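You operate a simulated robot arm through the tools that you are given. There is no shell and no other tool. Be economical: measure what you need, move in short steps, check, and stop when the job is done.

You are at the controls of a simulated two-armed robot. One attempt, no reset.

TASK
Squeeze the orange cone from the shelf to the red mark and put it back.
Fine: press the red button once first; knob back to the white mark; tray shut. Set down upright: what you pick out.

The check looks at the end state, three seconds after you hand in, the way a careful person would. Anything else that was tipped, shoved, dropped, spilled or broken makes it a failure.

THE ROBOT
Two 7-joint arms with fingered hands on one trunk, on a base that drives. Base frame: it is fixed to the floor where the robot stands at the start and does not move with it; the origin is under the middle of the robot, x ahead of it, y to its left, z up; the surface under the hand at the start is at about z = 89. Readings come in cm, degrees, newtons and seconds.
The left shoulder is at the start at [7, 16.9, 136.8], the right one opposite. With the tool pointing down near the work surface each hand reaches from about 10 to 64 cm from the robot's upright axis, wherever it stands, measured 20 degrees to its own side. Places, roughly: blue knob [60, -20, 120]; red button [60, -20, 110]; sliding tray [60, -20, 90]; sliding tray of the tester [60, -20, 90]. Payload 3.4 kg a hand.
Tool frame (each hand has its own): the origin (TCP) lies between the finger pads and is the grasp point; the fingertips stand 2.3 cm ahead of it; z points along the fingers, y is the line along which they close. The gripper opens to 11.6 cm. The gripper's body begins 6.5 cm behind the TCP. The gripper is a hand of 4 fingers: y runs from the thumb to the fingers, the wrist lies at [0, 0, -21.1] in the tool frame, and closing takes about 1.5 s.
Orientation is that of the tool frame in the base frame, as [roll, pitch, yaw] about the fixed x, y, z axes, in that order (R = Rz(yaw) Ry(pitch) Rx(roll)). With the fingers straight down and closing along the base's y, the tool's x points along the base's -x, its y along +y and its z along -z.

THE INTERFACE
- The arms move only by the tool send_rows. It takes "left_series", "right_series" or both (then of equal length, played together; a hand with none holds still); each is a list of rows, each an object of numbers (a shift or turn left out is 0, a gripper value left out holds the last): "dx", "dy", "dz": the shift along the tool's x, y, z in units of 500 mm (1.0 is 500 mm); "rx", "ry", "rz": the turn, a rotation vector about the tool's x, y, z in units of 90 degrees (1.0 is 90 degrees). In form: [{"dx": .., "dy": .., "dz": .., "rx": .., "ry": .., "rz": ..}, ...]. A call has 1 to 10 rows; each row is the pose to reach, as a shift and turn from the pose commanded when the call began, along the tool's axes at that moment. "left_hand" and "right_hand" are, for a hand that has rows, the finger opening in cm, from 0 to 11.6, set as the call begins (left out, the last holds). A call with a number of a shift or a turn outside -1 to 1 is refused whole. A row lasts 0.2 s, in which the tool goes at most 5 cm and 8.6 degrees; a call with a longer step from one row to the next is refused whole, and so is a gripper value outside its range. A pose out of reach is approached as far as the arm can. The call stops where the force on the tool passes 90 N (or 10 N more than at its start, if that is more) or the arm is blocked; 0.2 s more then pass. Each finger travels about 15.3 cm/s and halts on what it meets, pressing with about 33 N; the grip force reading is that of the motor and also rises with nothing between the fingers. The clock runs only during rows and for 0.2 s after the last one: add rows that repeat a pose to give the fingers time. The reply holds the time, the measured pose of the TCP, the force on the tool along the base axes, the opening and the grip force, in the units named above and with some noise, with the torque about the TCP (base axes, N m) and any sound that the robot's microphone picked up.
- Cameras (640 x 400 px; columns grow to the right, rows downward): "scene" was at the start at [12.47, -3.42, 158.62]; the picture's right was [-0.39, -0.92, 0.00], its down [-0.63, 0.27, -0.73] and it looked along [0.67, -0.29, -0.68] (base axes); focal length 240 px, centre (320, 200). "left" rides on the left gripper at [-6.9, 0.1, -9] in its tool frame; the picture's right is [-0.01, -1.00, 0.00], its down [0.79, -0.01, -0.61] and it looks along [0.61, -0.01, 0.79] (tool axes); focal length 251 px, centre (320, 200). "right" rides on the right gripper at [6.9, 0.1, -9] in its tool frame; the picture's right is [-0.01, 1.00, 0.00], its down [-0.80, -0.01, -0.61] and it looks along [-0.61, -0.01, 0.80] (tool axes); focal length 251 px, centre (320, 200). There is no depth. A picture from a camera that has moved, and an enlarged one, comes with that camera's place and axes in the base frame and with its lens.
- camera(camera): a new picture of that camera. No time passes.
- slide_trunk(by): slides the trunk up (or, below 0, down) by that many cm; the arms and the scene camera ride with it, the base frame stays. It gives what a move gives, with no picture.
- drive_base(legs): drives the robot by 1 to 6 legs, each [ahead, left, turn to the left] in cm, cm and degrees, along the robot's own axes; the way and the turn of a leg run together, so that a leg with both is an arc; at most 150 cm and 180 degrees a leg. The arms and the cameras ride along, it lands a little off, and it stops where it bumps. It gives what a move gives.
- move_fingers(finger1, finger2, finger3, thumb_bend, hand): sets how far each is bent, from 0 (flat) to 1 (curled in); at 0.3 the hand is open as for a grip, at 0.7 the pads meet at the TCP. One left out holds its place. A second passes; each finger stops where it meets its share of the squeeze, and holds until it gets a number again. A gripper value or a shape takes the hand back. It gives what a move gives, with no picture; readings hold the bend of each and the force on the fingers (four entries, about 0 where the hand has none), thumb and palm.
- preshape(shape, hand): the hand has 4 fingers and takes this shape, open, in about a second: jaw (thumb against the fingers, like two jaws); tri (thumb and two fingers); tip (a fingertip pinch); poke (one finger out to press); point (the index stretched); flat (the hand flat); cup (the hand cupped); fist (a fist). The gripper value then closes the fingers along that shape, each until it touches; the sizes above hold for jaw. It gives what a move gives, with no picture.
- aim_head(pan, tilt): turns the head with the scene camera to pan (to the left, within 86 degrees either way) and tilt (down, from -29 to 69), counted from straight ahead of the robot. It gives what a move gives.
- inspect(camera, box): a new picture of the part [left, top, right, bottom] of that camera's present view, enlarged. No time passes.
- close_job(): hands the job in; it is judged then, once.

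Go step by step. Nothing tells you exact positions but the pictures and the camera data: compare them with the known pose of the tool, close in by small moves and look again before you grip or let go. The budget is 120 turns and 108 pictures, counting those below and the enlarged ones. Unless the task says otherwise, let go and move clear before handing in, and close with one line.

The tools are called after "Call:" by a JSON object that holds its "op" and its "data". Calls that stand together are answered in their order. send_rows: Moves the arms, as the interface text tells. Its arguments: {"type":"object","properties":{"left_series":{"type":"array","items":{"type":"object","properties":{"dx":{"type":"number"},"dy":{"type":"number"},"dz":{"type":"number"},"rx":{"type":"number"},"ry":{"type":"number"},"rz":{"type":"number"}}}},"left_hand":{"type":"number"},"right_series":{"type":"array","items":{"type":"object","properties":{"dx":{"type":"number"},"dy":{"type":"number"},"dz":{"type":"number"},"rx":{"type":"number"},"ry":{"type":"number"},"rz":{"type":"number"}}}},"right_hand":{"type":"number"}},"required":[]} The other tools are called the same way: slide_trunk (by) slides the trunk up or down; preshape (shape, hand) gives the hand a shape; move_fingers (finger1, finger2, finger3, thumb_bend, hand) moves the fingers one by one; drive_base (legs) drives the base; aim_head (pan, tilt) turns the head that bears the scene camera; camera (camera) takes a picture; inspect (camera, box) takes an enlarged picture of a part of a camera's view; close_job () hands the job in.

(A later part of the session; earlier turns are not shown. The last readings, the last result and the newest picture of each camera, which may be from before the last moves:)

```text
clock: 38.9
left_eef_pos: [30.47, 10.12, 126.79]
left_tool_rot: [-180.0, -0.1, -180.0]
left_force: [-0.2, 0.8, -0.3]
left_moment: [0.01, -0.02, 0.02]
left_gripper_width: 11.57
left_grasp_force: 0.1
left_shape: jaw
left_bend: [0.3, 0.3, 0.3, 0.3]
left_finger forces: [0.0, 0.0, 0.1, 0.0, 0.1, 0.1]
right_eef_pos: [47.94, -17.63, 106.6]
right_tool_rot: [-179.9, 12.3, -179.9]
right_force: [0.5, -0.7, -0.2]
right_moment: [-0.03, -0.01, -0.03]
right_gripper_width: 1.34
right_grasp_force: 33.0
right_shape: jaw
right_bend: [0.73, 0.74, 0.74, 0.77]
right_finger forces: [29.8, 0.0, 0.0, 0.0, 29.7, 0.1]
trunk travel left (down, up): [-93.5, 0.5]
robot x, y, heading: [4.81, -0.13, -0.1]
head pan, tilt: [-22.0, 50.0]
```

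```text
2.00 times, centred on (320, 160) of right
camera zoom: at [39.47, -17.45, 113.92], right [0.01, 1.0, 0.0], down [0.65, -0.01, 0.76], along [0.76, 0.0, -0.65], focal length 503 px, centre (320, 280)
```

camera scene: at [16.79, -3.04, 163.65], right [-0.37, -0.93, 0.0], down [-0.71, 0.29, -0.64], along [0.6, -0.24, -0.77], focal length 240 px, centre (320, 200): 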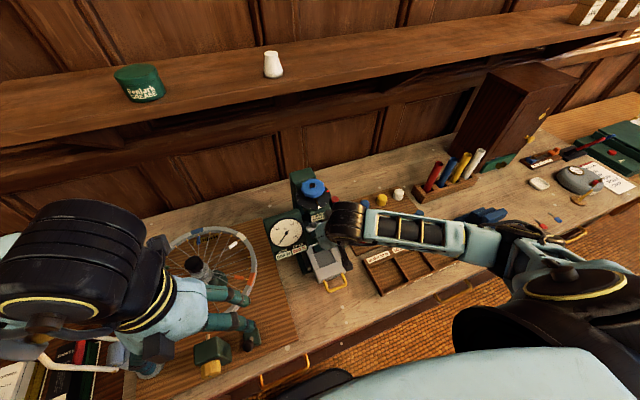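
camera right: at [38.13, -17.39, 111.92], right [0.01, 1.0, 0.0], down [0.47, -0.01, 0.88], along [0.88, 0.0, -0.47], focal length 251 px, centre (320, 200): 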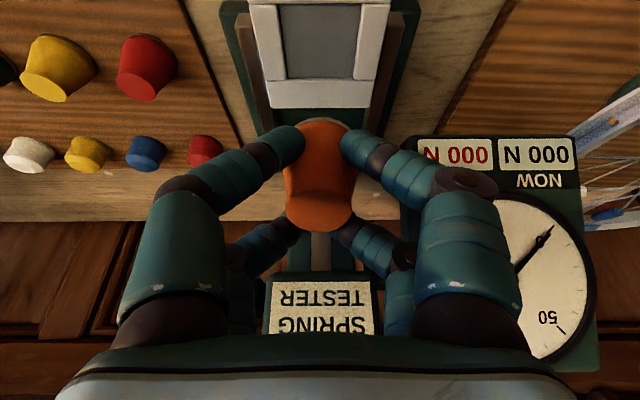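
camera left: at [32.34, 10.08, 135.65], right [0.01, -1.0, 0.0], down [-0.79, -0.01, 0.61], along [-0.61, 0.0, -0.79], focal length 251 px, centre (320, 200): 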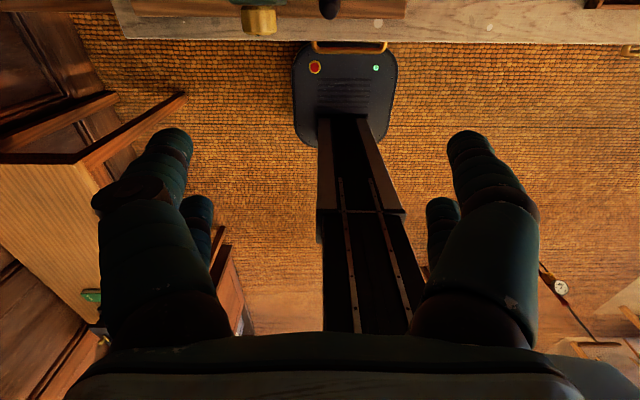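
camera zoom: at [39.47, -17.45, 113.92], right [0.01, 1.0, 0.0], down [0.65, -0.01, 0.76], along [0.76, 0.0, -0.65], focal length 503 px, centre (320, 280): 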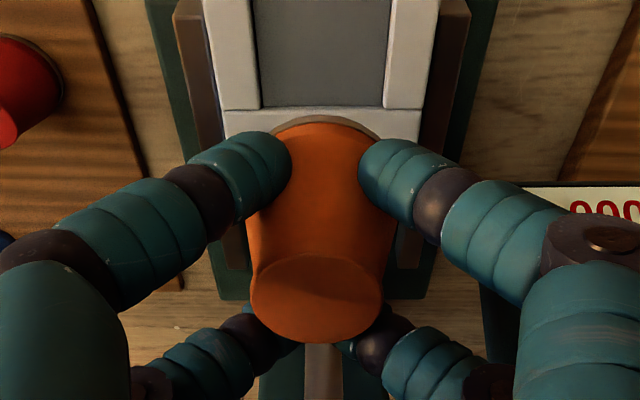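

The cone is nearly upright now and lined up in y. Lowering to about 2.5 cm above the pocket and moving forward 1 cm.

Call:
{"op": "send_rows", "data": {"right_series": [{"dx": 0.005, "dy": 0.002, "dz": 0.06}, {"dx": 0.01, "dy": 0.002, "dz": 0.12}, {"dx": 0.0136, "dy": 0.002, "dz": 0.161}]}}

Call:
{"op": "camera", "data": {"camera": "right"}}

Call:
{"op": "inspect", "data": {"camera": "scene", "box": [290, 190, 380, 300]}}

```text
clock: 39.7
left_eef_pos: [30.33, 10.07, 126.65]
left_tool_rot: [179.9, -0.2, 180.0]
left_force: [-0.6, -0.2, 0.2]
left_moment: [0.04, 0.03, 0.02]
left_gripper_width: 11.6
left_grasp_force: 0.0
left_shape: jaw
left_bend: [0.3, 0.3, 0.3, 0.3]
left_finger forces: [0.0, 0.1, 0.0, 0.0, 0.0, 0.0]
right_eef_pos: [49.02, -17.45, 98.48]
right_tool_rot: [-180.0, 12.4, -179.8]
right_force: [0.4, 0.0, -1.0]
right_moment: [-0.02, 0.01, -0.01]
right_gripper_width: 1.32
right_grasp_force: 32.9
right_shape: jaw
right_bend: [0.73, 0.74, 0.74, 0.77]
right_finger forces: [29.6, 0.0, 0.0, 0.1, 29.8, 0.0]
trunk travel left (down, up): [-93.5, 0.5]
robot x, y, heading: [4.55, 0.06, -0.1]
head pan, tilt: [-22.0, 50.0]
```

```text
43 pictures are left
camera right: at [40.48, -17.37, 105.86], right [0.01, 1.0, 0.0], down [0.65, -0.01, 0.76], along [0.76, 0.0, -0.65], focal length 251 px, centre (320, 200)
```

right: 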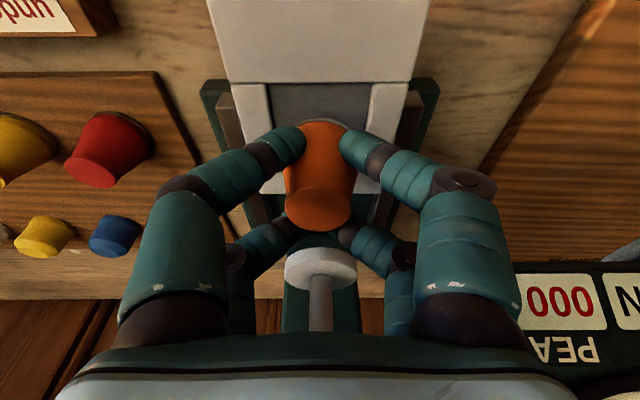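

```text
3.64 times, centred on (335, 245) of scene
camera zoom: at [16.81, -3.03, 163.65], right [-0.38, -0.93, 0.0], down [-0.71, 0.29, -0.64], along [0.6, -0.24, -0.77], focal length 874 px, centre (266, 36)
```

zoom: 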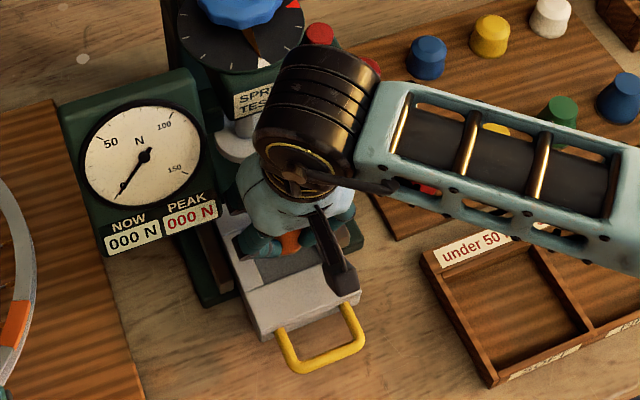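

Aligned with the pocket. Lowering in small steps until I feel contact.

Call:
{"op": "send_rows", "data": {"right_series": [{"dx": 0.003, "dz": 0.013}, {"dx": 0.0057, "dz": 0.026}, {"dx": 0.0085, "dz": 0.039}]}}

Call:
{"op": "inspect", "data": {"camera": "right", "box": [240, 60, 400, 260]}}

```text
clock: 40.5
left_eef_pos: [30.46, 10.06, 126.85]
left_tool_rot: [-179.9, -0.1, -179.9]
left_force: [-1.1, 0.2, -0.2]
left_moment: [-0.01, -0.03, 0.01]
left_gripper_width: 11.59
left_grasp_force: 0.0
left_shape: jaw
left_bend: [0.3, 0.3, 0.3, 0.3]
left_finger forces: [0.0, 0.1, 0.0, 0.0, 0.0, 0.0]
right_eef_pos: [48.93, -17.44, 96.61]
right_tool_rot: [180.0, 12.5, -179.9]
right_force: [0.8, -0.1, -0.1]
right_moment: [0.04, 0.0, 0.0]
right_gripper_width: 1.35
right_grasp_force: 32.6
right_shape: jaw
right_bend: [0.73, 0.74, 0.74, 0.77]
right_finger forces: [29.7, 0.0, 0.1, 0.0, 29.8, 0.1]
trunk travel left (down, up): [-93.5, 0.5]
robot x, y, heading: [4.87, -0.15, 0.1]
head pan, tilt: [-22.0, 50.0]
```

```text
2.00 times, centred on (320, 160) of right
camera zoom: at [40.47, -17.35, 103.91], right [0.01, 1.0, 0.0], down [0.65, -0.01, 0.76], along [0.76, 0.0, -0.65], focal length 503 px, centre (320, 280)
```

zoom: 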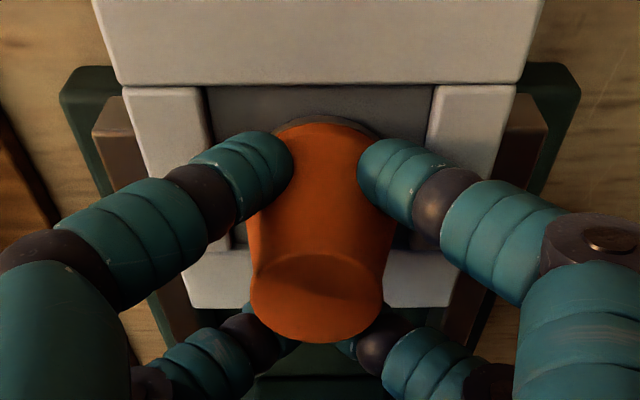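

Continuing down gently.

Call:
{"op": "send_rows", "data": {"right_series": [{"dx": 0.0011, "dz": 0.005}, {"dx": 0.0021, "dz": 0.0098}, {"dx": 0.0032, "dz": 0.0147}]}}

```text
clock: 41.3
left_eef_pos: [29.81, 10.1, 126.87]
left_tool_rot: [-180.0, 0.3, 179.9]
left_force: [-0.8, -0.5, 0.7]
left_moment: [0.01, 0.01, -0.01]
left_gripper_width: 11.58
left_grasp_force: 0.2
left_shape: jaw
left_bend: [0.3, 0.3, 0.3, 0.3]
left_finger forces: [0.0, 0.0, 0.0, 0.1, 0.0, 0.0]
right_eef_pos: [48.74, -17.45, 96.34]
right_tool_rot: [-179.9, 13.0, -179.9]
right_force: [0.7, -5.0, 42.1]
right_moment: [-0.37, 0.65, 0.05]
right_gripper_width: 1.56
right_grasp_force: 32.6
right_shape: jaw
right_bend: [0.74, 0.74, 0.74, 0.8]
right_finger forces: [40.1, 42.7, 44.3, 0.0, 54.2, 0.0]
trunk travel left (down, up): [-93.5, 0.5]
robot x, y, heading: [4.58, -0.07, -0.1]
head pan, tilt: [-22.0, 50.0]
```

Contact at TCP z ≈ 96.4. Easing up slightly and checking before release.

Call:
{"op": "send_rows", "data": {"right_series": [{"dx": -0.0018, "dz": -0.0085}, {"dx": -0.0021, "dz": -0.0098}]}}

Call:
{"op": "inspect", "data": {"camera": "right", "box": [240, 60, 400, 260]}}

Call:
{"op": "inspect", "data": {"camera": "scene", "box": [310, 220, 360, 275]}}

```text
clock: 41.9
left_eef_pos: [30.31, 10.11, 126.7]
left_tool_rot: [-179.9, 0.0, -180.0]
left_force: [-0.4, 0.1, -0.2]
left_moment: [-0.03, 0.04, 0.03]
left_gripper_width: 11.59
left_grasp_force: 0.0
left_shape: jaw
left_bend: [0.3, 0.3, 0.3, 0.3]
left_finger forces: [0.1, 0.1, 0.0, 0.0, 0.0, 0.0]
right_eef_pos: [48.81, -17.44, 96.37]
right_tool_rot: [180.0, 12.3, -179.8]
right_force: [-0.7, 1.1, 9.8]
right_moment: [0.0, 0.19, -0.03]
right_gripper_width: 1.5
right_grasp_force: 32.9
right_shape: jaw
right_bend: [0.73, 0.74, 0.74, 0.8]
right_finger forces: [35.7, 0.1, 0.0, 0.1, 33.7, 0.0]
trunk travel left (down, up): [-93.5, 0.5]
robot x, y, heading: [4.77, 0.0, 0.1]
head pan, tilt: [-22.0, 50.0]
```

```text
2.00 times, centred on (320, 160) of right
camera zoom: at [40.27, -17.29, 103.69], right [0.01, 1.0, 0.0], down [0.65, 0.0, 0.76], along [0.76, 0.0, -0.65], focal length 503 px, centre (320, 280)
```

zoom: 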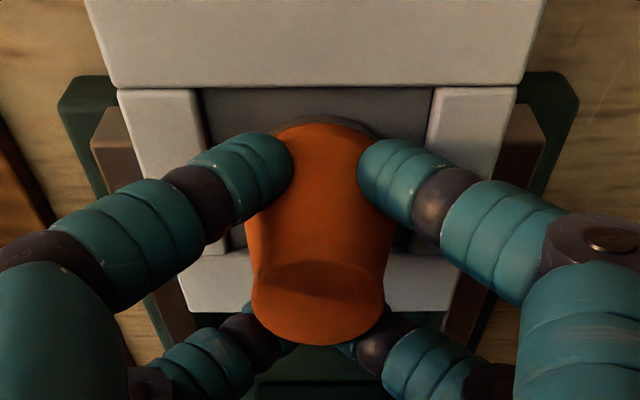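

```text
7.27 times, centred on (335, 248) of scene
camera zoom: at [16.59, -2.93, 163.63], right [-0.38, -0.93, 0.0], down [-0.71, 0.29, -0.64], along [0.6, -0.24, -0.77], focal length 1749 px, centre (211, -146)
```

zoom: 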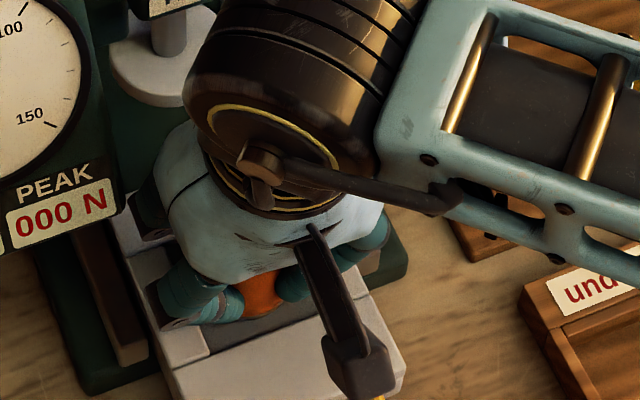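

The base rests in the pocket. Releasing gradually.

Call:
{"op": "send_rows", "data": {"right_series": [{}, {}, {}, {}], "right_hand": 5}}

Call:
{"op": "inspect", "data": {"camera": "right", "box": [240, 60, 400, 260]}}

```text
clock: 42.9
left_eef_pos: [30.47, 9.93, 126.77]
left_tool_rot: [179.9, -0.2, 179.9]
left_force: [0.4, 0.0, 1.3]
left_moment: [0.03, -0.01, -0.02]
left_gripper_width: 11.59
left_grasp_force: 0.0
left_shape: jaw
left_bend: [0.3, 0.3, 0.3, 0.3]
left_finger forces: [0.1, 0.0, 0.0, 0.0, 0.1, 0.0]
right_eef_pos: [49.0, -17.69, 96.4]
right_tool_rot: [-180.0, 12.1, 180.0]
right_force: [-1.5, -3.9, -5.3]
right_moment: [-0.08, -0.07, 0.06]
right_gripper_width: 4.84
right_grasp_force: 0.1
right_shape: jaw
right_bend: [0.73, 0.73, 0.73, 0.77]
right_finger forces: [0.0, 6.9, 0.0, 0.0, 0.0, 0.0]
trunk travel left (down, up): [-93.5, 0.5]
robot x, y, heading: [4.86, 0.05, 0.1]
head pan, tilt: [-22.0, 50.0]
```

```text
2.00 times, centred on (320, 160) of right
camera zoom: at [40.43, -17.52, 103.63], right [0.01, 1.0, 0.0], down [0.65, -0.01, 0.76], along [0.76, 0.0, -0.65], focal length 503 px, centre (320, 280)
```

zoom: 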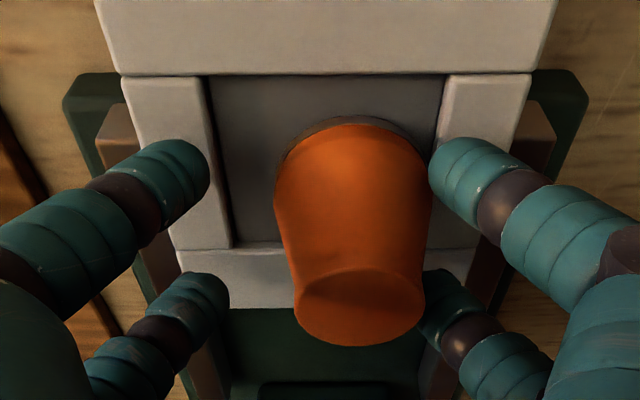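

The cone stands in the pocket but toward its left (+y) side. I'll nudge it about 0.7 cm back to the centre with the fingers that touch it.

Call:
{"op": "send_rows", "data": {"right_series": [{"dy": -0.005}, {"dy": -0.01}, {"dy": -0.015}]}}

Call:
{"op": "inspect", "data": {"camera": "right", "box": [240, 60, 400, 260]}}

```text
clock: 43.7
left_eef_pos: [30.3, 9.97, 126.68]
left_tool_rot: [179.9, -0.1, 179.9]
left_force: [0.4, 0.5, 1.4]
left_moment: [-0.02, 0.01, 0.01]
left_gripper_width: 11.61
left_grasp_force: 0.0
left_shape: jaw
left_bend: [0.3, 0.3, 0.3, 0.3]
left_finger forces: [0.0, 0.0, 0.0, 0.0, 0.0, 0.0]
right_eef_pos: [48.96, -18.38, 96.41]
right_tool_rot: [179.9, 12.4, -179.8]
right_force: [-0.4, 0.2, 1.0]
right_moment: [-0.02, 0.03, -0.03]
right_gripper_width: 4.95
right_grasp_force: 0.0
right_shape: jaw
right_bend: [0.73, 0.73, 0.73, 0.77]
right_finger forces: [0.3, 0.0, 0.1, 0.1, 0.0, 0.0]
trunk travel left (down, up): [-93.5, 0.5]
robot x, y, heading: [4.77, 0.28, 0.2]
head pan, tilt: [-22.0, 50.0]
```

```text
2.00 times, centred on (320, 160) of right
camera zoom: at [40.46, -18.15, 103.7], right [0.01, 1.0, 0.0], down [0.65, -0.01, 0.76], along [0.76, 0.0, -0.65], focal length 503 px, centre (320, 280)
```

zoom: 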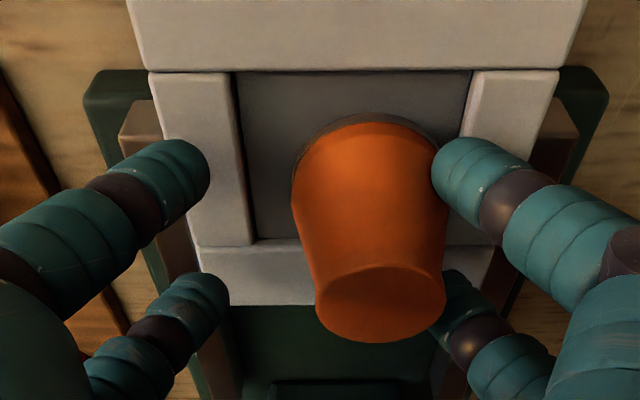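

The cone is upright and near the pocket's centre. Opening fully and lifting away.

Call:
{"op": "send_rows", "data": {"right_series": [{}, {}, {}], "right_hand": 8}}

Call:
{"op": "send_rows", "data": {"right_series": [{"dx": -0.0085, "dz": -0.039}, {"dx": -0.021, "dz": -0.098}, {"dx": -0.038, "dz": -0.176}, {"dx": -0.0, "dz": -0.2}, {"dx": 0.06, "dz": -0.21}]}}

Call:
{"op": "camera", "data": {"camera": "right"}}

```text
clock: 44.5
left_eef_pos: [30.51, 10.01, 126.77]
left_tool_rot: [179.8, -0.2, 180.0]
left_force: [1.1, 0.0, -0.2]
left_moment: [0.0, -0.01, 0.04]
left_gripper_width: 11.58
left_grasp_force: 0.1
left_shape: jaw
left_bend: [0.3, 0.3, 0.3, 0.3]
left_finger forces: [0.0, 0.1, 0.1, 0.0, 0.0, 0.1]
right_eef_pos: [48.93, -18.39, 96.26]
right_tool_rot: [-179.8, 12.2, -179.9]
right_force: [-1.0, -1.2, -1.5]
right_moment: [-0.01, 0.01, 0.02]
right_gripper_width: 7.97
right_grasp_force: 0.1
right_shape: jaw
right_bend: [0.68, 0.68, 0.68, 0.67]
right_finger forces: [0.0, 1.9, 0.0, 0.0, 0.1, 0.0]
trunk travel left (down, up): [-93.5, 0.5]
robot x, y, heading: [4.89, 0.08, -0.0]
head pan, tilt: [-22.0, 50.0]
```

```text
clock: 45.7
left_eef_pos: [30.13, 9.88, 126.73]
left_tool_rot: [179.8, 0.1, 180.0]
left_force: [-0.9, 0.0, 0.5]
left_moment: [0.01, -0.01, 0.01]
left_gripper_width: 11.58
left_grasp_force: 0.0
left_shape: jaw
left_bend: [0.3, 0.3, 0.3, 0.3]
left_finger forces: [0.1, 0.0, 0.0, 0.0, 0.0, 0.0]
right_eef_pos: [43.76, -18.29, 106.12]
right_tool_rot: [179.9, 12.3, -179.9]
right_force: [-0.2, -0.8, 0.0]
right_moment: [-0.02, -0.01, 0.02]
right_gripper_width: 7.95
right_grasp_force: 0.1
right_shape: jaw
right_bend: [0.68, 0.68, 0.68, 0.67]
right_finger forces: [0.0, 0.1, 0.0, 0.0, 0.0, 0.1]
trunk travel left (down, up): [-93.5, 0.5]
robot x, y, heading: [4.9, -0.11, -0.1]
head pan, tilt: [-22.0, 50.0]
```

```text
36 pictures are left
camera right: at [35.18, -18.17, 113.4], right [0.01, 1.0, 0.0], down [0.65, -0.01, 0.76], along [0.76, 0.0, -0.65], focal length 251 px, centre (320, 200)
```

right: 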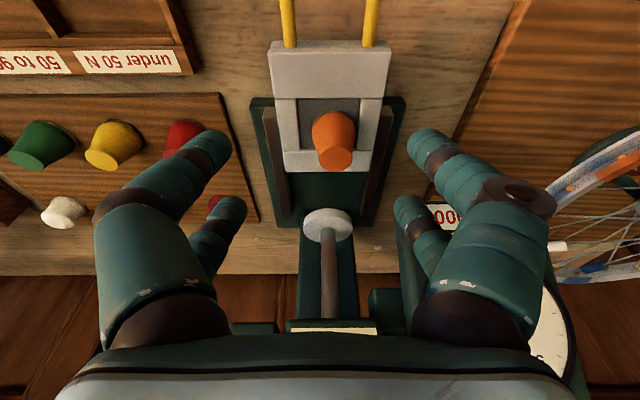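

The cone stands in the pocket. Now I'll close the fingers, go vertical, and return over the handle bar where I left it.

Call:
{"op": "send_rows", "data": {"right_series": [{"dx": 0.03, "dy": 0.005, "dz": -0.007, "ry": 0.05}, {"dx": 0.06, "dy": 0.01, "dz": -0.013, "ry": 0.1}, {"dx": 0.092, "dy": 0.014, "dz": -0.02, "ry": 0.137}, {"dx": 0.092, "dy": 0.014, "dz": -0.02, "ry": 0.137}, {"dx": 0.092, "dy": 0.014, "dz": -0.02, "ry": 0.137}, {"dx": 0.092, "dy": 0.014, "dz": -0.02, "ry": 0.137}], "right_hand": 0}}

Call:
{"op": "camera", "data": {"camera": "right"}}

```text
clock: 47.1
left_eef_pos: [30.31, 10.07, 126.7]
left_tool_rot: [-179.9, 0.0, 180.0]
left_force: [0.1, -0.7, 0.0]
left_moment: [-0.02, 0.01, 0.02]
left_gripper_width: 11.6
left_grasp_force: 0.0
left_shape: jaw
left_bend: [0.3, 0.3, 0.3, 0.3]
left_finger forces: [0.0, 0.0, 0.0, 0.0, 0.1, 0.0]
right_eef_pos: [39.18, -17.54, 105.95]
right_tool_rot: [180.0, 0.0, -179.8]
right_force: [0.3, 0.1, 0.2]
right_moment: [-0.01, -0.01, 0.02]
right_gripper_width: 0.0
right_grasp_force: 33.3
right_shape: jaw
right_bend: [0.62, 0.63, 0.63, 0.62]
right_finger forces: [0.0, 0.0, 0.0, 0.1, 0.0, 0.0]
trunk travel left (down, up): [-93.5, 0.5]
robot x, y, heading: [4.72, 0.07, 0.0]
head pan, tilt: [-22.0, 50.0]
```

```text
35 pictures are left
camera right: at [32.37, -17.48, 115.03], right [0.01, 1.0, 0.0], down [0.79, -0.01, 0.61], along [0.61, 0.0, -0.79], focal length 251 px, centre (320, 200)
```

right: 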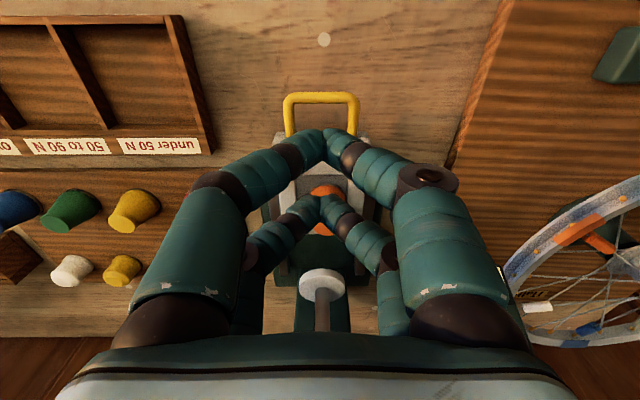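

The bar is under the gap as before. Lowering onto it and checking force.

Call:
{"op": "send_rows", "data": {"right_series": [{"dz": 0.08}, {"dz": 0.16}, {"dz": 0.22}, {"dz": 0.25}, {"dz": 0.267}]}}

Call:
{"op": "camera", "data": {"camera": "right"}}

```text
clock: 48.3
left_eef_pos: [30.38, 10.01, 126.68]
left_tool_rot: [-180.0, -0.2, -179.9]
left_force: [-0.8, -0.6, -0.3]
left_moment: [0.01, -0.03, 0.03]
left_gripper_width: 11.58
left_grasp_force: 0.1
left_shape: jaw
left_bend: [0.3, 0.3, 0.3, 0.3]
left_finger forces: [0.0, 0.0, 0.2, 0.1, 0.1, 0.1]
right_eef_pos: [39.08, -17.5, 92.7]
right_tool_rot: [-180.0, -0.1, -179.8]
right_force: [0.0, 0.1, 0.0]
right_moment: [0.01, 0.01, 0.02]
right_gripper_width: 0.03
right_grasp_force: 33.1
right_shape: jaw
right_bend: [0.62, 0.63, 0.63, 0.62]
right_finger forces: [0.0, 0.0, 0.1, 0.0, 0.1, 0.0]
trunk travel left (down, up): [-93.5, 0.5]
robot x, y, heading: [4.84, -0.33, 0.1]
head pan, tilt: [-22.0, 50.0]
```

```text
34 pictures are left
camera right: at [32.3, -17.4, 101.58], right [0.01, 1.0, 0.0], down [0.79, 0.0, 0.61], along [0.61, 0.0, -0.79], focal length 251 px, centre (320, 200)
```

right: 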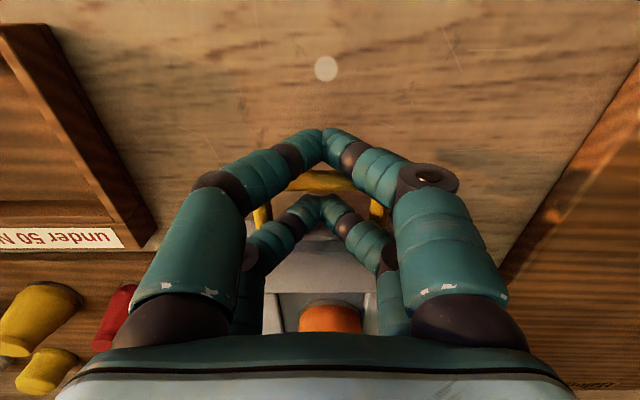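

Straddled with no contact. Pushing the tray in, gently.

Call:
{"op": "send_rows", "data": {"right_series": [{"dx": -0.012}, {"dx": -0.024}, {"dx": -0.036}, {"dx": -0.05}, {"dx": -0.064}, {"dx": -0.078}, {"dx": -0.092}, {"dx": -0.106}, {"dx": -0.12}]}}

Call:
{"op": "camera", "data": {"camera": "right"}}

```text
clock: 50.3
left_eef_pos: [30.28, 10.12, 126.76]
left_tool_rot: [179.9, -0.1, -180.0]
left_force: [0.3, 0.0, -0.2]
left_moment: [-0.02, 0.03, 0.02]
left_gripper_width: 11.56
left_grasp_force: 0.0
left_shape: jaw
left_bend: [0.3, 0.3, 0.3, 0.3]
left_finger forces: [0.0, 0.1, 0.1, 0.0, 0.0, 0.0]
right_eef_pos: [45.12, -17.59, 92.67]
right_tool_rot: [-180.0, 0.0, -179.9]
right_force: [-0.8, -0.5, 0.6]
right_moment: [0.02, 0.0, -0.02]
right_gripper_width: 0.0
right_grasp_force: 33.2
right_shape: jaw
right_bend: [0.62, 0.63, 0.63, 0.62]
right_finger forces: [0.0, 0.1, 0.0, 0.0, 0.0, 0.0]
trunk travel left (down, up): [-93.5, 0.5]
robot x, y, heading: [4.64, 0.38, -0.1]
head pan, tilt: [-22.0, 50.0]
```

```text
33 pictures are left
camera right: at [38.36, -17.46, 101.62], right [0.01, 1.0, 0.0], down [0.79, 0.0, 0.61], along [0.61, 0.0, -0.79], focal length 251 px, centre (320, 200)
```

right: 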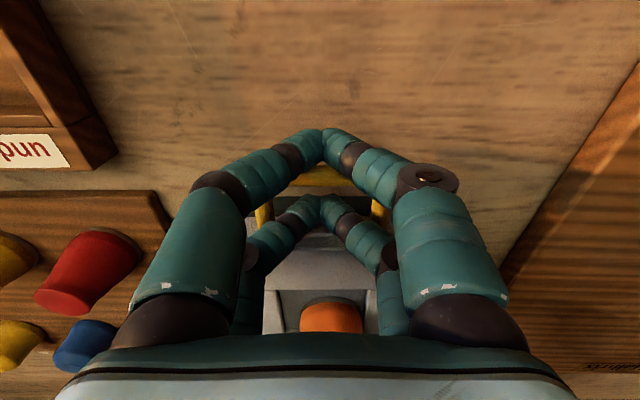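

The tray and cone follow well. Pushing the rest in smaller steps.

Call:
{"op": "send_rows", "data": {"right_series": [{"dx": -0.012}, {"dx": -0.024}, {"dx": -0.036}, {"dx": -0.048}, {"dx": -0.06}, {"dx": -0.07}]}}

Call:
{"op": "send_rows", "data": {"right_series": [{"dx": -0.004}, {"dx": -0.008}]}}

Call:
{"op": "inspect", "data": {"camera": "scene", "box": [280, 160, 370, 270]}}

```text
clock: 51.7
left_eef_pos: [30.42, 10.11, 126.72]
left_tool_rot: [180.0, -0.1, 180.0]
left_force: [0.1, -0.1, -0.5]
left_moment: [0.01, 0.02, 0.03]
left_gripper_width: 11.58
left_grasp_force: 0.0
left_shape: jaw
left_bend: [0.3, 0.3, 0.3, 0.3]
left_finger forces: [0.0, 0.0, 0.0, 0.0, 0.0, 0.0]
right_eef_pos: [48.61, -17.6, 92.66]
right_tool_rot: [179.9, 0.0, -179.8]
right_force: [0.6, -0.3, -0.2]
right_moment: [-0.02, 0.0, 0.0]
right_gripper_width: 0.0
right_grasp_force: 33.2
right_shape: jaw
right_bend: [0.62, 0.63, 0.63, 0.62]
right_finger forces: [0.1, 0.0, 0.0, 0.0, 0.0, 0.0]
trunk travel left (down, up): [-93.5, 0.5]
robot x, y, heading: [4.45, 0.01, -0.0]
head pan, tilt: [-22.0, 50.0]
```

```text
clock: 52.3
left_eef_pos: [30.27, 10.05, 126.58]
left_tool_rot: [180.0, 0.1, -179.9]
left_force: [-0.1, -0.4, -0.2]
left_moment: [0.02, 0.01, 0.01]
left_gripper_width: 11.6
left_grasp_force: 0.0
left_shape: jaw
left_bend: [0.3, 0.3, 0.3, 0.3]
left_finger forces: [0.0, 0.0, 0.0, 0.0, 0.0, 0.1]
right_eef_pos: [48.73, -17.42, 92.7]
right_tool_rot: [179.9, 0.1, -179.7]
right_force: [-7.1, 0.4, -1.3]
right_moment: [0.0, 0.03, 0.03]
right_gripper_width: 0.03
right_grasp_force: 32.9
right_shape: jaw
right_bend: [0.62, 0.63, 0.63, 0.62]
right_finger forces: [0.0, 0.1, 0.0, 0.1, 0.0, 0.0]
trunk travel left (down, up): [-93.5, 0.5]
robot x, y, heading: [4.81, -0.25, -0.1]
head pan, tilt: [-22.0, 50.0]
```

```text
3.64 times, centred on (325, 215) of scene
camera zoom: at [16.55, -3.05, 163.66], right [-0.38, -0.93, 0.0], down [-0.71, 0.29, -0.64], along [0.6, -0.24, -0.77], focal length 874 px, centre (302, 146)
```

zoom: 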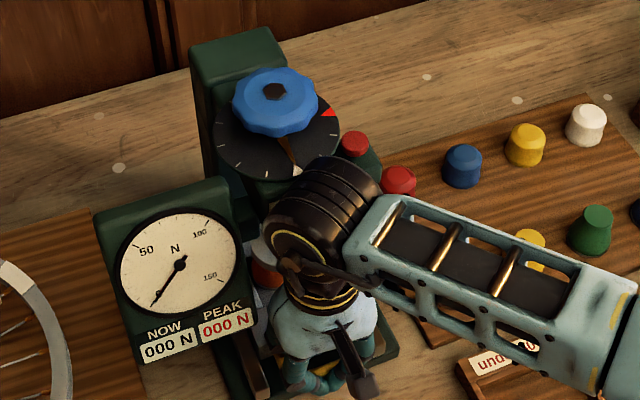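

The tray is at its stop (7 N) with the cone under the plate. Releasing the bar and lifting straight up to above knob height.

Call:
{"op": "send_rows", "data": {"right_series": [{"dx": 0.006}, {"dx": 0.006, "dz": -0.06}, {"dx": 0.006, "dz": -0.15}, {"dx": 0.006, "dz": -0.24}, {"dx": 0.006, "dz": -0.33}, {"dx": 0.006, "dz": -0.42}, {"dx": 0.006, "dz": -0.51}, {"dx": 0.006, "dz": -0.6}, {"dx": 0.006, "dz": -0.69}]}}

Call:
{"op": "send_rows", "data": {"right_series": [{"dx": -0.04}, {"dx": -0.08}, {"dx": -0.12}, {"dx": -0.12}], "right_hand": 10}}

Call:
{"op": "camera", "data": {"camera": "right"}}

Call:
{"op": "inspect", "data": {"camera": "scene", "box": [270, 160, 360, 270]}}

```text
clock: 54.3
left_eef_pos: [30.33, 10.0, 126.62]
left_tool_rot: [180.0, -0.2, 180.0]
left_force: [-0.4, 0.7, -0.4]
left_moment: [0.02, 0.01, -0.01]
left_gripper_width: 11.61
left_grasp_force: 0.1
left_shape: jaw
left_bend: [0.3, 0.3, 0.3, 0.3]
left_finger forces: [0.1, 0.0, 0.1, 0.1, 0.0, 0.0]
right_eef_pos: [48.73, -17.35, 127.17]
right_tool_rot: [180.0, 0.0, -179.8]
right_force: [-0.2, 0.6, -0.6]
right_moment: [0.0, 0.03, 0.0]
right_gripper_width: 0.0
right_grasp_force: 32.7
right_shape: jaw
right_bend: [0.62, 0.63, 0.63, 0.62]
right_finger forces: [0.0, 0.0, 0.0, 0.0, 0.1, 0.0]
trunk travel left (down, up): [-93.5, 0.5]
robot x, y, heading: [5.11, -0.38, -0.0]
head pan, tilt: [-22.0, 50.0]
```

```text
clock: 55.3
left_eef_pos: [30.45, 9.98, 126.76]
left_tool_rot: [180.0, -0.2, 179.9]
left_force: [-0.5, 1.0, 0.1]
left_moment: [0.05, 0.01, 0.02]
left_gripper_width: 11.58
left_grasp_force: 0.1
left_shape: jaw
left_bend: [0.3, 0.3, 0.3, 0.3]
left_finger forces: [0.1, 0.0, 0.1, 0.1, 0.1, 0.0]
right_eef_pos: [54.7, -17.63, 127.12]
right_tool_rot: [-180.0, -0.1, -179.9]
right_force: [0.1, -0.1, 0.1]
right_moment: [0.02, 0.0, -0.01]
right_gripper_width: 9.97
right_grasp_force: 0.1
right_shape: jaw
right_bend: [0.52, 0.52, 0.52, 0.52]
right_finger forces: [0.0, 0.0, 0.1, 0.1, 0.1, 0.1]
trunk travel left (down, up): [-93.5, 0.5]
robot x, y, heading: [4.71, 0.34, -0.1]
head pan, tilt: [-22.0, 50.0]
```

```text
31 pictures are left
camera right: at [47.96, -17.48, 136.06], right [0.01, 1.0, 0.0], down [0.79, -0.01, 0.61], along [0.61, 0.0, -0.79], focal length 251 px, centre (320, 200)
```

right: 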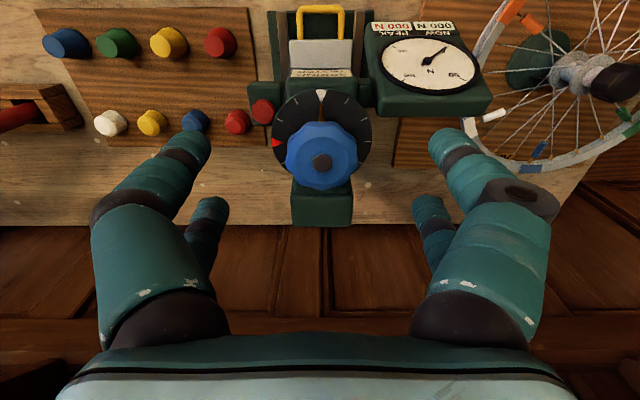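

```text
3.64 times, centred on (315, 215) of scene
camera zoom: at [16.8, -3.07, 163.65], right [-0.38, -0.93, 0.0], down [-0.71, 0.29, -0.64], along [0.6, -0.24, -0.77], focal length 874 px, centre (338, 146)
```

zoom: 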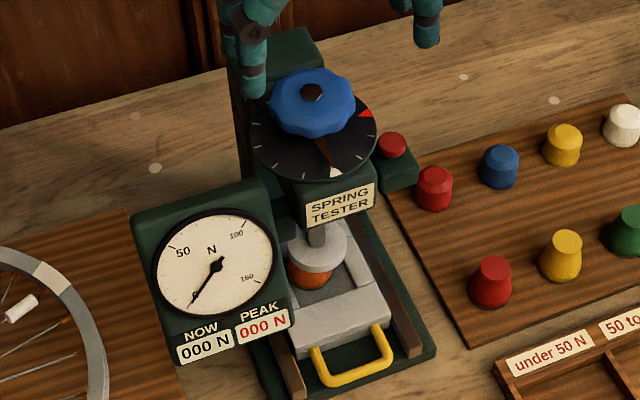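

The cone sits under the plate. The knob axis is at about [58.3, -17.5] with its top at z ≈ 117. Moving over it with the fingers at 8 cm.

Call:
{"op": "send_rows", "data": {"right_series": [{"dx": -0.036, "dy": 0.002}, {"dx": -0.072, "dy": 0.002, "dz": 0.05}, {"dx": -0.072, "dy": 0.002, "dz": 0.12}], "right_hand": 8}}

Call:
{"op": "camera", "data": {"camera": "right"}}

```text
clock: 56.1
left_eef_pos: [30.38, 10.0, 126.68]
left_tool_rot: [179.9, -0.2, 180.0]
left_force: [-0.8, 0.0, 0.1]
left_moment: [-0.04, -0.03, 0.0]
left_gripper_width: 11.59
left_grasp_force: 0.0
left_shape: jaw
left_bend: [0.3, 0.3, 0.3, 0.3]
left_finger forces: [0.1, 0.0, 0.0, 0.1, 0.1, 0.0]
right_eef_pos: [58.21, -17.47, 120.99]
right_tool_rot: [-180.0, 0.0, -179.8]
right_force: [-0.5, -0.4, 0.3]
right_moment: [0.02, -0.02, 0.0]
right_gripper_width: 8.04
right_grasp_force: 0.2
right_shape: jaw
right_bend: [0.67, 0.67, 0.67, 0.67]
right_finger forces: [0.0, 0.1, 0.0, 0.1, 0.0, 0.0]
trunk travel left (down, up): [-93.5, 0.5]
robot x, y, heading: [4.48, -0.18, 0.0]
head pan, tilt: [-22.0, 50.0]
```

```text
29 pictures are left
camera right: at [51.5, -17.37, 130.03], right [0.01, 1.0, 0.0], down [0.79, -0.01, 0.61], along [0.61, 0.0, -0.79], focal length 251 px, centre (320, 200)
```

right: 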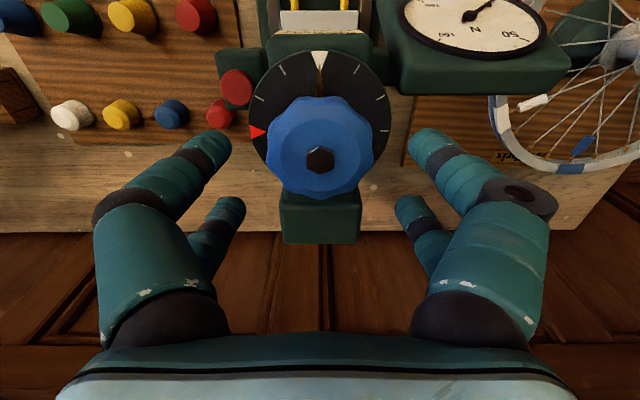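

Centred on the knob. Descending and gripping it.

Call:
{"op": "send_rows", "data": {"right_series": [{"dz": 0.04}, {"dz": 0.08}, {"dz": 0.1}]}}

Call:
{"op": "inspect", "data": {"camera": "scene", "box": [280, 150, 360, 220]}}

```text
clock: 56.9
left_eef_pos: [30.36, 9.98, 126.72]
left_tool_rot: [-179.9, -0.2, 180.0]
left_force: [0.1, -0.5, 0.0]
left_moment: [-0.04, 0.03, 0.03]
left_gripper_width: 11.6
left_grasp_force: 0.1
left_shape: jaw
left_bend: [0.3, 0.3, 0.3, 0.3]
left_finger forces: [0.1, 0.1, 0.0, 0.0, 0.1, 0.1]
right_eef_pos: [58.22, -17.35, 116.05]
right_tool_rot: [180.0, 0.0, -179.8]
right_force: [-0.1, -0.5, 0.1]
right_moment: [0.0, 0.02, 0.0]
right_gripper_width: 8.02
right_grasp_force: 0.0
right_shape: jaw
right_bend: [0.67, 0.67, 0.67, 0.67]
right_finger forces: [0.0, 0.0, 0.0, 0.0, 0.0, 0.0]
trunk travel left (down, up): [-93.5, 0.5]
robot x, y, heading: [4.91, 0.0, 0.0]
head pan, tilt: [-22.0, 50.0]
```

```text
5.71 times, centred on (320, 185) of scene
camera zoom: at [16.78, -3.05, 163.65], right [-0.38, -0.93, 0.0], down [-0.71, 0.29, -0.64], along [0.6, -0.24, -0.77], focal length 1374 px, centre (320, 286)
```

zoom: 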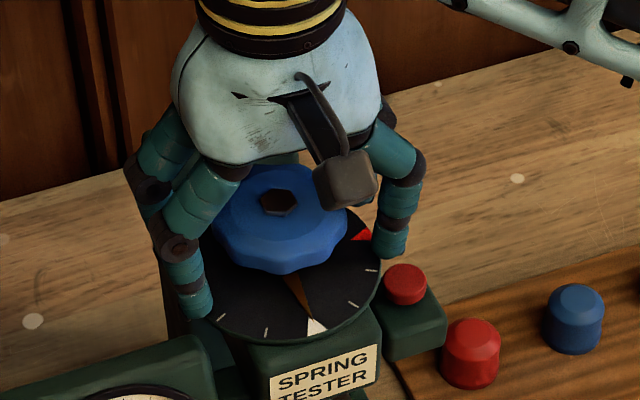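

The fingers surround the knob and clear the red button. Closing on the knob and test-turning about 24° clockwise.

Call:
{"op": "send_rows", "data": {"right_series": [{}, {}, {}, {}, {}, {"rz": 0.07}, {"rz": 0.14}, {"rz": 0.21}, {"rz": 0.27}], "right_hand": 0}}

Call:
{"op": "inspect", "data": {"camera": "scene", "box": [260, 160, 360, 260]}}

```text
clock: 58.9
left_eef_pos: [30.59, 9.81, 126.74]
left_tool_rot: [179.9, -0.2, 179.9]
left_force: [0.0, 0.0, -0.6]
left_moment: [0.0, 0.02, 0.0]
left_gripper_width: 11.59
left_grasp_force: 0.1
left_shape: jaw
left_bend: [0.3, 0.3, 0.3, 0.3]
left_finger forces: [0.0, 0.0, 0.1, 0.0, 0.0, 0.0]
right_eef_pos: [58.35, -17.67, 115.86]
right_tool_rot: [-179.9, -0.2, 155.9]
right_force: [-13.9, 2.2, -39.0]
right_moment: [0.0, -0.13, 0.02]
right_gripper_width: 3.68
right_grasp_force: 33.4
right_shape: jaw
right_bend: [0.74, 0.75, 0.75, 0.79]
right_finger forces: [39.7, 30.4, 30.5, 0.0, 41.4, 0.1]
trunk travel left (down, up): [-93.5, 0.5]
robot x, y, heading: [4.83, 0.26, -0.1]
head pan, tilt: [-22.0, 50.0]
```

```text
4.00 times, centred on (310, 210) of scene
camera zoom: at [17.02, -3.21, 163.6], right [-0.38, -0.93, 0.0], down [-0.71, 0.29, -0.64], along [0.59, -0.24, -0.77], focal length 962 px, centre (360, 160)
```

zoom: 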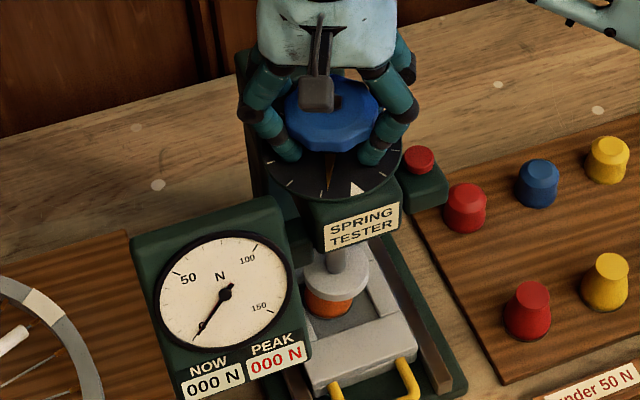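

The knob turns freely clockwise, and NOW still reads 000. Turning further clockwise and comparing the plate height.

Call:
{"op": "send_rows", "data": {"right_series": [{"rz": 0.09}, {"rz": 0.18}, {"rz": 0.27}, {"rz": 0.36}, {"rz": 0.45}]}}

Call:
{"op": "inspect", "data": {"camera": "scene", "box": [260, 160, 360, 260]}}

```text
clock: 60.1
left_eef_pos: [28.63, 10.09, 127.17]
left_tool_rot: [-180.0, 0.8, 179.8]
left_force: [0.3, 0.4, 0.3]
left_moment: [0.01, 0.02, 0.02]
left_gripper_width: 11.56
left_grasp_force: 0.0
left_shape: jaw
left_bend: [0.3, 0.3, 0.3, 0.3]
left_finger forces: [0.0, 0.0, 0.0, 0.0, 0.1, 0.0]
right_eef_pos: [58.67, -17.63, 115.68]
right_tool_rot: [179.0, 0.2, 115.4]
right_force: [-38.6, 0.3, 45.5]
right_moment: [-0.63, 2.2, 0.3]
right_gripper_width: 4.04
right_grasp_force: 32.9
right_shape: jaw
right_bend: [0.75, 0.76, 0.76, 0.83]
right_finger forces: [34.4, 24.1, 48.3, 0.0, 82.8, 0.0]
right hand out of reach, approached as far as the arm can: row 4, 5
trunk travel left (down, up): [-93.5, 0.5]
robot x, y, heading: [4.79, -0.12, 0.1]
head pan, tilt: [-22.0, 50.0]
```

```text
4.00 times, centred on (310, 210) of scene
camera zoom: at [14.5, -3.0, 163.96], right [-0.38, -0.93, -0.01], down [-0.7, 0.29, -0.65], along [0.61, -0.24, -0.76], focal length 962 px, centre (360, 160)
```

zoom: 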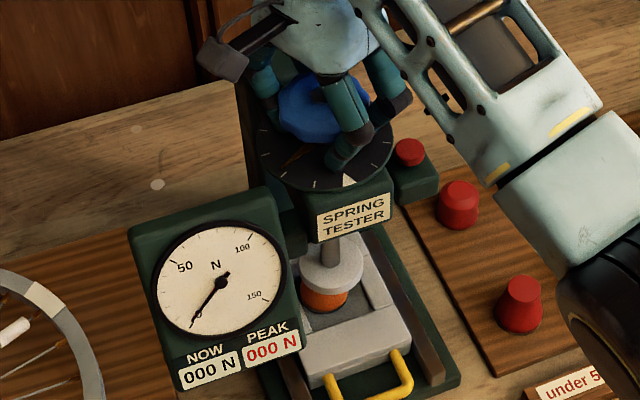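

The wrist is at its limit with unwanted side force. I'll back off a few degrees, open the fingers, and compare the plate height carefully.

Call:
{"op": "send_rows", "data": {"right_series": [{"rz": -0.07}, {"rz": -0.12}]}}

Call:
{"op": "send_rows", "data": {"right_series": [{}, {}, {}, {}], "right_hand": 8}}

Call:
{"op": "inspect", "data": {"camera": "scene", "box": [290, 210, 350, 260]}}

Call:
{"op": "inspect", "data": {"camera": "scene", "box": [280, 170, 350, 220]}}

```text
clock: 60.7
left_eef_pos: [28.53, 10.25, 127.1]
left_tool_rot: [-179.9, 0.7, -179.9]
left_force: [-0.2, 0.8, -0.6]
left_moment: [-0.04, -0.02, -0.02]
left_gripper_width: 11.58
left_grasp_force: 0.1
left_shape: jaw
left_bend: [0.3, 0.3, 0.3, 0.3]
left_finger forces: [0.1, 0.1, 0.0, 0.0, 0.2, 0.0]
right_eef_pos: [58.7, -17.43, 115.7]
right_tool_rot: [179.2, 0.7, 126.1]
right_force: [-27.0, -5.0, 70.5]
right_moment: [-0.15, 1.88, -0.77]
right_gripper_width: 4.06
right_grasp_force: 32.7
right_shape: jaw
right_bend: [0.76, 0.76, 0.77, 0.87]
right_finger forces: [49.2, 34.4, 50.3, 0.1, 112.6, 0.0]
trunk travel left (down, up): [-93.5, 0.5]
robot x, y, heading: [4.65, -0.16, -0.1]
head pan, tilt: [-22.0, 50.0]
```

```text
clock: 61.7
left_eef_pos: [29.04, 10.75, 126.88]
left_tool_rot: [-179.7, 0.5, 180.0]
left_force: [0.4, 0.2, -0.3]
left_moment: [0.01, 0.02, -0.02]
left_gripper_width: 11.59
left_grasp_force: 0.1
left_shape: jaw
left_bend: [0.3, 0.3, 0.3, 0.3]
left_finger forces: [0.0, 0.0, 0.1, 0.0, 0.0, 0.0]
right_eef_pos: [59.32, -16.89, 115.51]
right_tool_rot: [179.2, 0.9, 126.3]
right_force: [-1.1, 6.0, 85.5]
right_moment: [-1.31, 2.85, -0.07]
right_gripper_width: 6.52
right_grasp_force: 0.0
right_shape: jaw
right_bend: [0.68, 0.7, 0.76, 0.84]
right_finger forces: [0.0, 4.4, 33.3, 0.0, 64.4, 0.0]
trunk travel left (down, up): [-93.5, 0.5]
robot x, y, heading: [4.91, -0.18, -0.3]
head pan, tilt: [-22.0, 50.0]
```

```text
8.00 times, centred on (320, 235) of scene
camera zoom: at [15.12, -2.09, 163.81], right [-0.37, -0.93, 0.0], down [-0.7, 0.28, -0.65], along [0.6, -0.25, -0.76], focal length 1924 px, centre (320, -80)
```

zoom: 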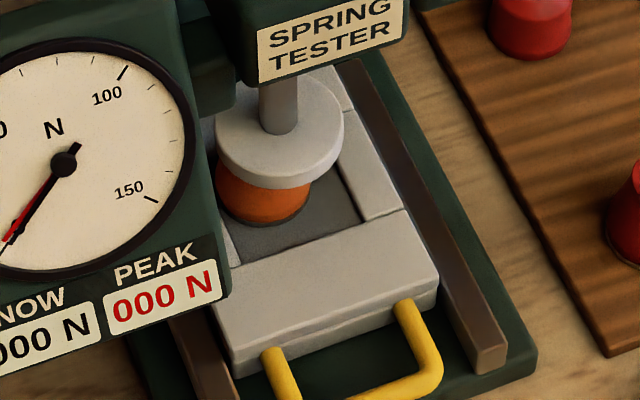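

```text
8.00 times, centred on (315, 195) of scene
camera zoom: at [15.12, -2.09, 163.81], right [-0.37, -0.93, 0.0], down [-0.7, 0.28, -0.65], along [0.6, -0.25, -0.76], focal length 1924 px, centre (360, 240)
```

zoom: 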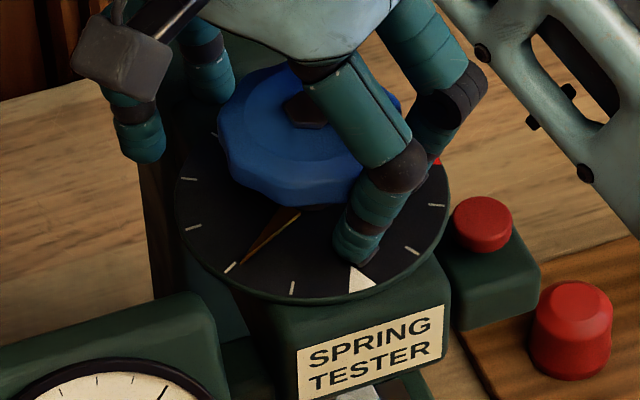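

The hand is pressing down on the disc, so I'll lift it straight off to relieve that.

Call:
{"op": "send_rows", "data": {"right_series": [{"dz": -0.03}, {"dz": -0.06}, {"dz": -0.1}, {"dz": -0.14}]}}

Call:
{"op": "inspect", "data": {"camera": "scene", "box": [270, 170, 350, 260]}}

```text
clock: 62.7
left_eef_pos: [30.57, 10.05, 126.63]
left_tool_rot: [180.0, -0.3, 179.9]
left_force: [0.6, 0.9, -0.1]
left_moment: [0.01, 0.02, 0.01]
left_gripper_width: 11.61
left_grasp_force: 0.0
left_shape: jaw
left_bend: [0.3, 0.3, 0.3, 0.3]
left_finger forces: [0.1, 0.0, 0.0, 0.0, 0.0, 0.0]
right_eef_pos: [61.82, -17.86, 120.64]
right_tool_rot: [-179.9, 0.0, 126.2]
right_force: [0.1, -0.2, -0.7]
right_moment: [-0.02, 0.0, 0.01]
right_gripper_width: 7.99
right_grasp_force: 0.0
right_shape: jaw
right_bend: [0.68, 0.68, 0.68, 0.67]
right_finger forces: [0.1, 0.0, 0.1, 0.1, 0.0, 0.1]
right hand out of reach, approached as far as the arm can: row 3, 4
trunk travel left (down, up): [-93.5, 0.5]
robot x, y, heading: [5.33, 0.08, -0.1]
head pan, tilt: [-22.0, 50.0]
```

```text
4.44 times, centred on (310, 215) of scene
camera zoom: at [16.98, -2.85, 163.63], right [-0.37, -0.93, 0.0], down [-0.71, 0.29, -0.64], along [0.59, -0.24, -0.77], focal length 1069 px, centre (364, 133)
```

zoom: 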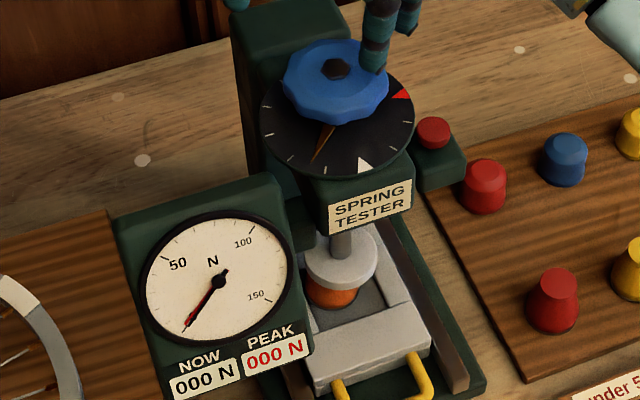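

The hand is clear. The pointer is about 50° clockwise of the white mark, so I'll zoom in on the gauge and disc.

Call:
{"op": "inspect", "data": {"camera": "scene", "box": [290, 208, 336, 246]}}

Call:
{"op": "inspect", "data": {"camera": "scene", "box": [276, 176, 326, 256]}}

```text
10.53 times, centred on (313, 227) of scene
camera zoom: at [16.98, -2.85, 163.63], right [-0.37, -0.93, 0.0], down [-0.71, 0.29, -0.64], along [0.59, -0.24, -0.77], focal length 2531 px, centre (394, -84)
```

zoom: 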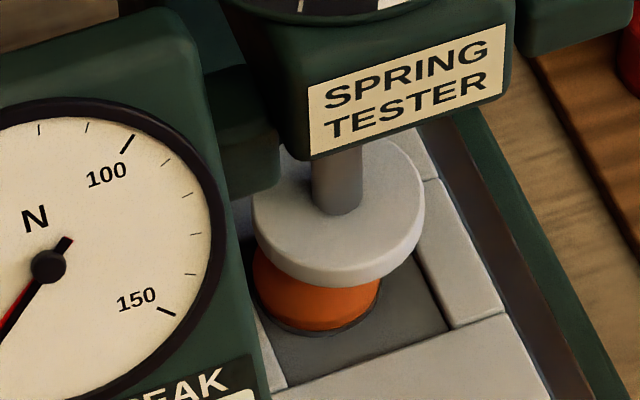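

```text
5.00 times, centred on (301, 216) of scene
camera zoom: at [16.98, -2.85, 163.63], right [-0.37, -0.93, 0.0], down [-0.71, 0.29, -0.64], along [0.59, -0.24, -0.77], focal length 1202 px, centre (415, 120)
```

zoom: 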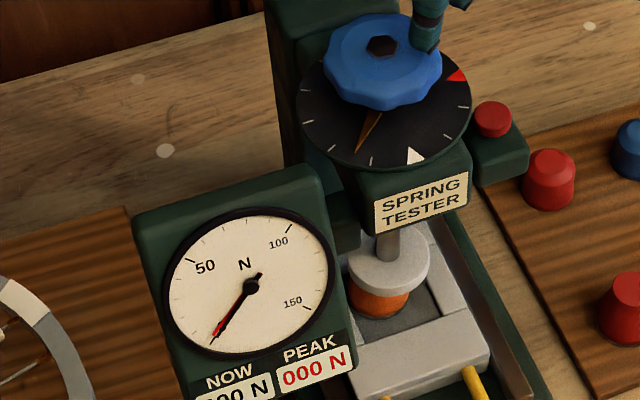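

Clockwise drives the plate down (it is just about touching the cone, and needle 1 has begun to lift). I'll lift, recentre and rewind the wrist counter-clockwise so the next grip has a long clockwise stroke.

Call:
{"op": "send_rows", "data": {"right_series": [{"dz": -0.06, "rz": -0.093}, {"dx": 0.02, "dy": -0.022, "dz": -0.068, "rz": -0.186}, {"dx": 0.047, "dy": -0.052, "dz": -0.068, "rz": -0.279}, {"dx": 0.047, "dy": -0.052, "dz": -0.068, "rz": -0.372}, {"dx": 0.047, "dy": -0.052, "dz": -0.068, "rz": -0.465}, {"dx": 0.047, "dy": -0.052, "dz": -0.068, "rz": -0.558}, {"dx": 0.047, "dy": -0.052, "dz": -0.068, "rz": -0.651}, {"dx": 0.047, "dy": -0.052, "dz": -0.068, "rz": -0.744}, {"dx": 0.047, "dy": -0.052, "dz": -0.068, "rz": -0.837}, {"dx": 0.047, "dy": -0.052, "dz": -0.068, "rz": -0.93}]}}

Call:
{"op": "send_rows", "data": {"right_series": [{"rz": -0.09}, {"rz": -0.18}, {"rz": -0.27}, {"rz": -0.36}, {"rz": -0.45}, {"rz": -0.54}, {"rz": -0.63}, {"rz": -0.72}]}}

```text
clock: 64.9
left_eef_pos: [30.35, 10.03, 126.76]
left_tool_rot: [179.9, -0.2, -179.9]
left_force: [0.2, 0.3, -0.3]
left_moment: [0.03, -0.02, 0.02]
left_gripper_width: 11.59
left_grasp_force: 0.1
left_shape: jaw
left_bend: [0.3, 0.3, 0.3, 0.3]
left_finger forces: [0.0, 0.0, 0.0, 0.0, 0.0, 0.1]
right_eef_pos: [58.08, -17.71, 124.06]
right_tool_rot: [-179.9, 0.0, -149.9]
right_force: [1.2, 0.6, 0.6]
right_moment: [-0.02, 0.0, 0.01]
right_gripper_width: 7.99
right_grasp_force: 0.0
right_shape: jaw
right_bend: [0.68, 0.68, 0.68, 0.67]
right_finger forces: [0.1, 0.0, 0.0, 0.0, 0.1, 0.0]
trunk travel left (down, up): [-93.5, 0.5]
robot x, y, heading: [4.9, -0.19, 0.0]
head pan, tilt: [-22.0, 50.0]
```

```text
clock: 66.7
left_eef_pos: [30.43, 10.1, 126.73]
left_tool_rot: [180.0, -0.1, 179.9]
left_force: [-0.5, 0.4, 0.4]
left_moment: [-0.03, 0.05, -0.01]
left_gripper_width: 11.58
left_grasp_force: 0.0
left_shape: jaw
left_bend: [0.3, 0.3, 0.3, 0.3]
left_finger forces: [0.1, 0.0, 0.0, 0.1, 0.0, 0.0]
right_eef_pos: [58.13, -17.65, 124.14]
right_tool_rot: [-180.0, 0.0, -85.3]
right_force: [-0.5, -0.8, 0.3]
right_moment: [-0.03, 0.01, 0.0]
right_gripper_width: 8.02
right_grasp_force: 0.1
right_shape: jaw
right_bend: [0.68, 0.68, 0.68, 0.67]
right_finger forces: [0.1, 0.1, 0.0, 0.0, 0.1, 0.0]
trunk travel left (down, up): [-93.5, 0.5]
robot x, y, heading: [4.82, 0.25, 0.0]
head pan, tilt: [-22.0, 50.0]
```

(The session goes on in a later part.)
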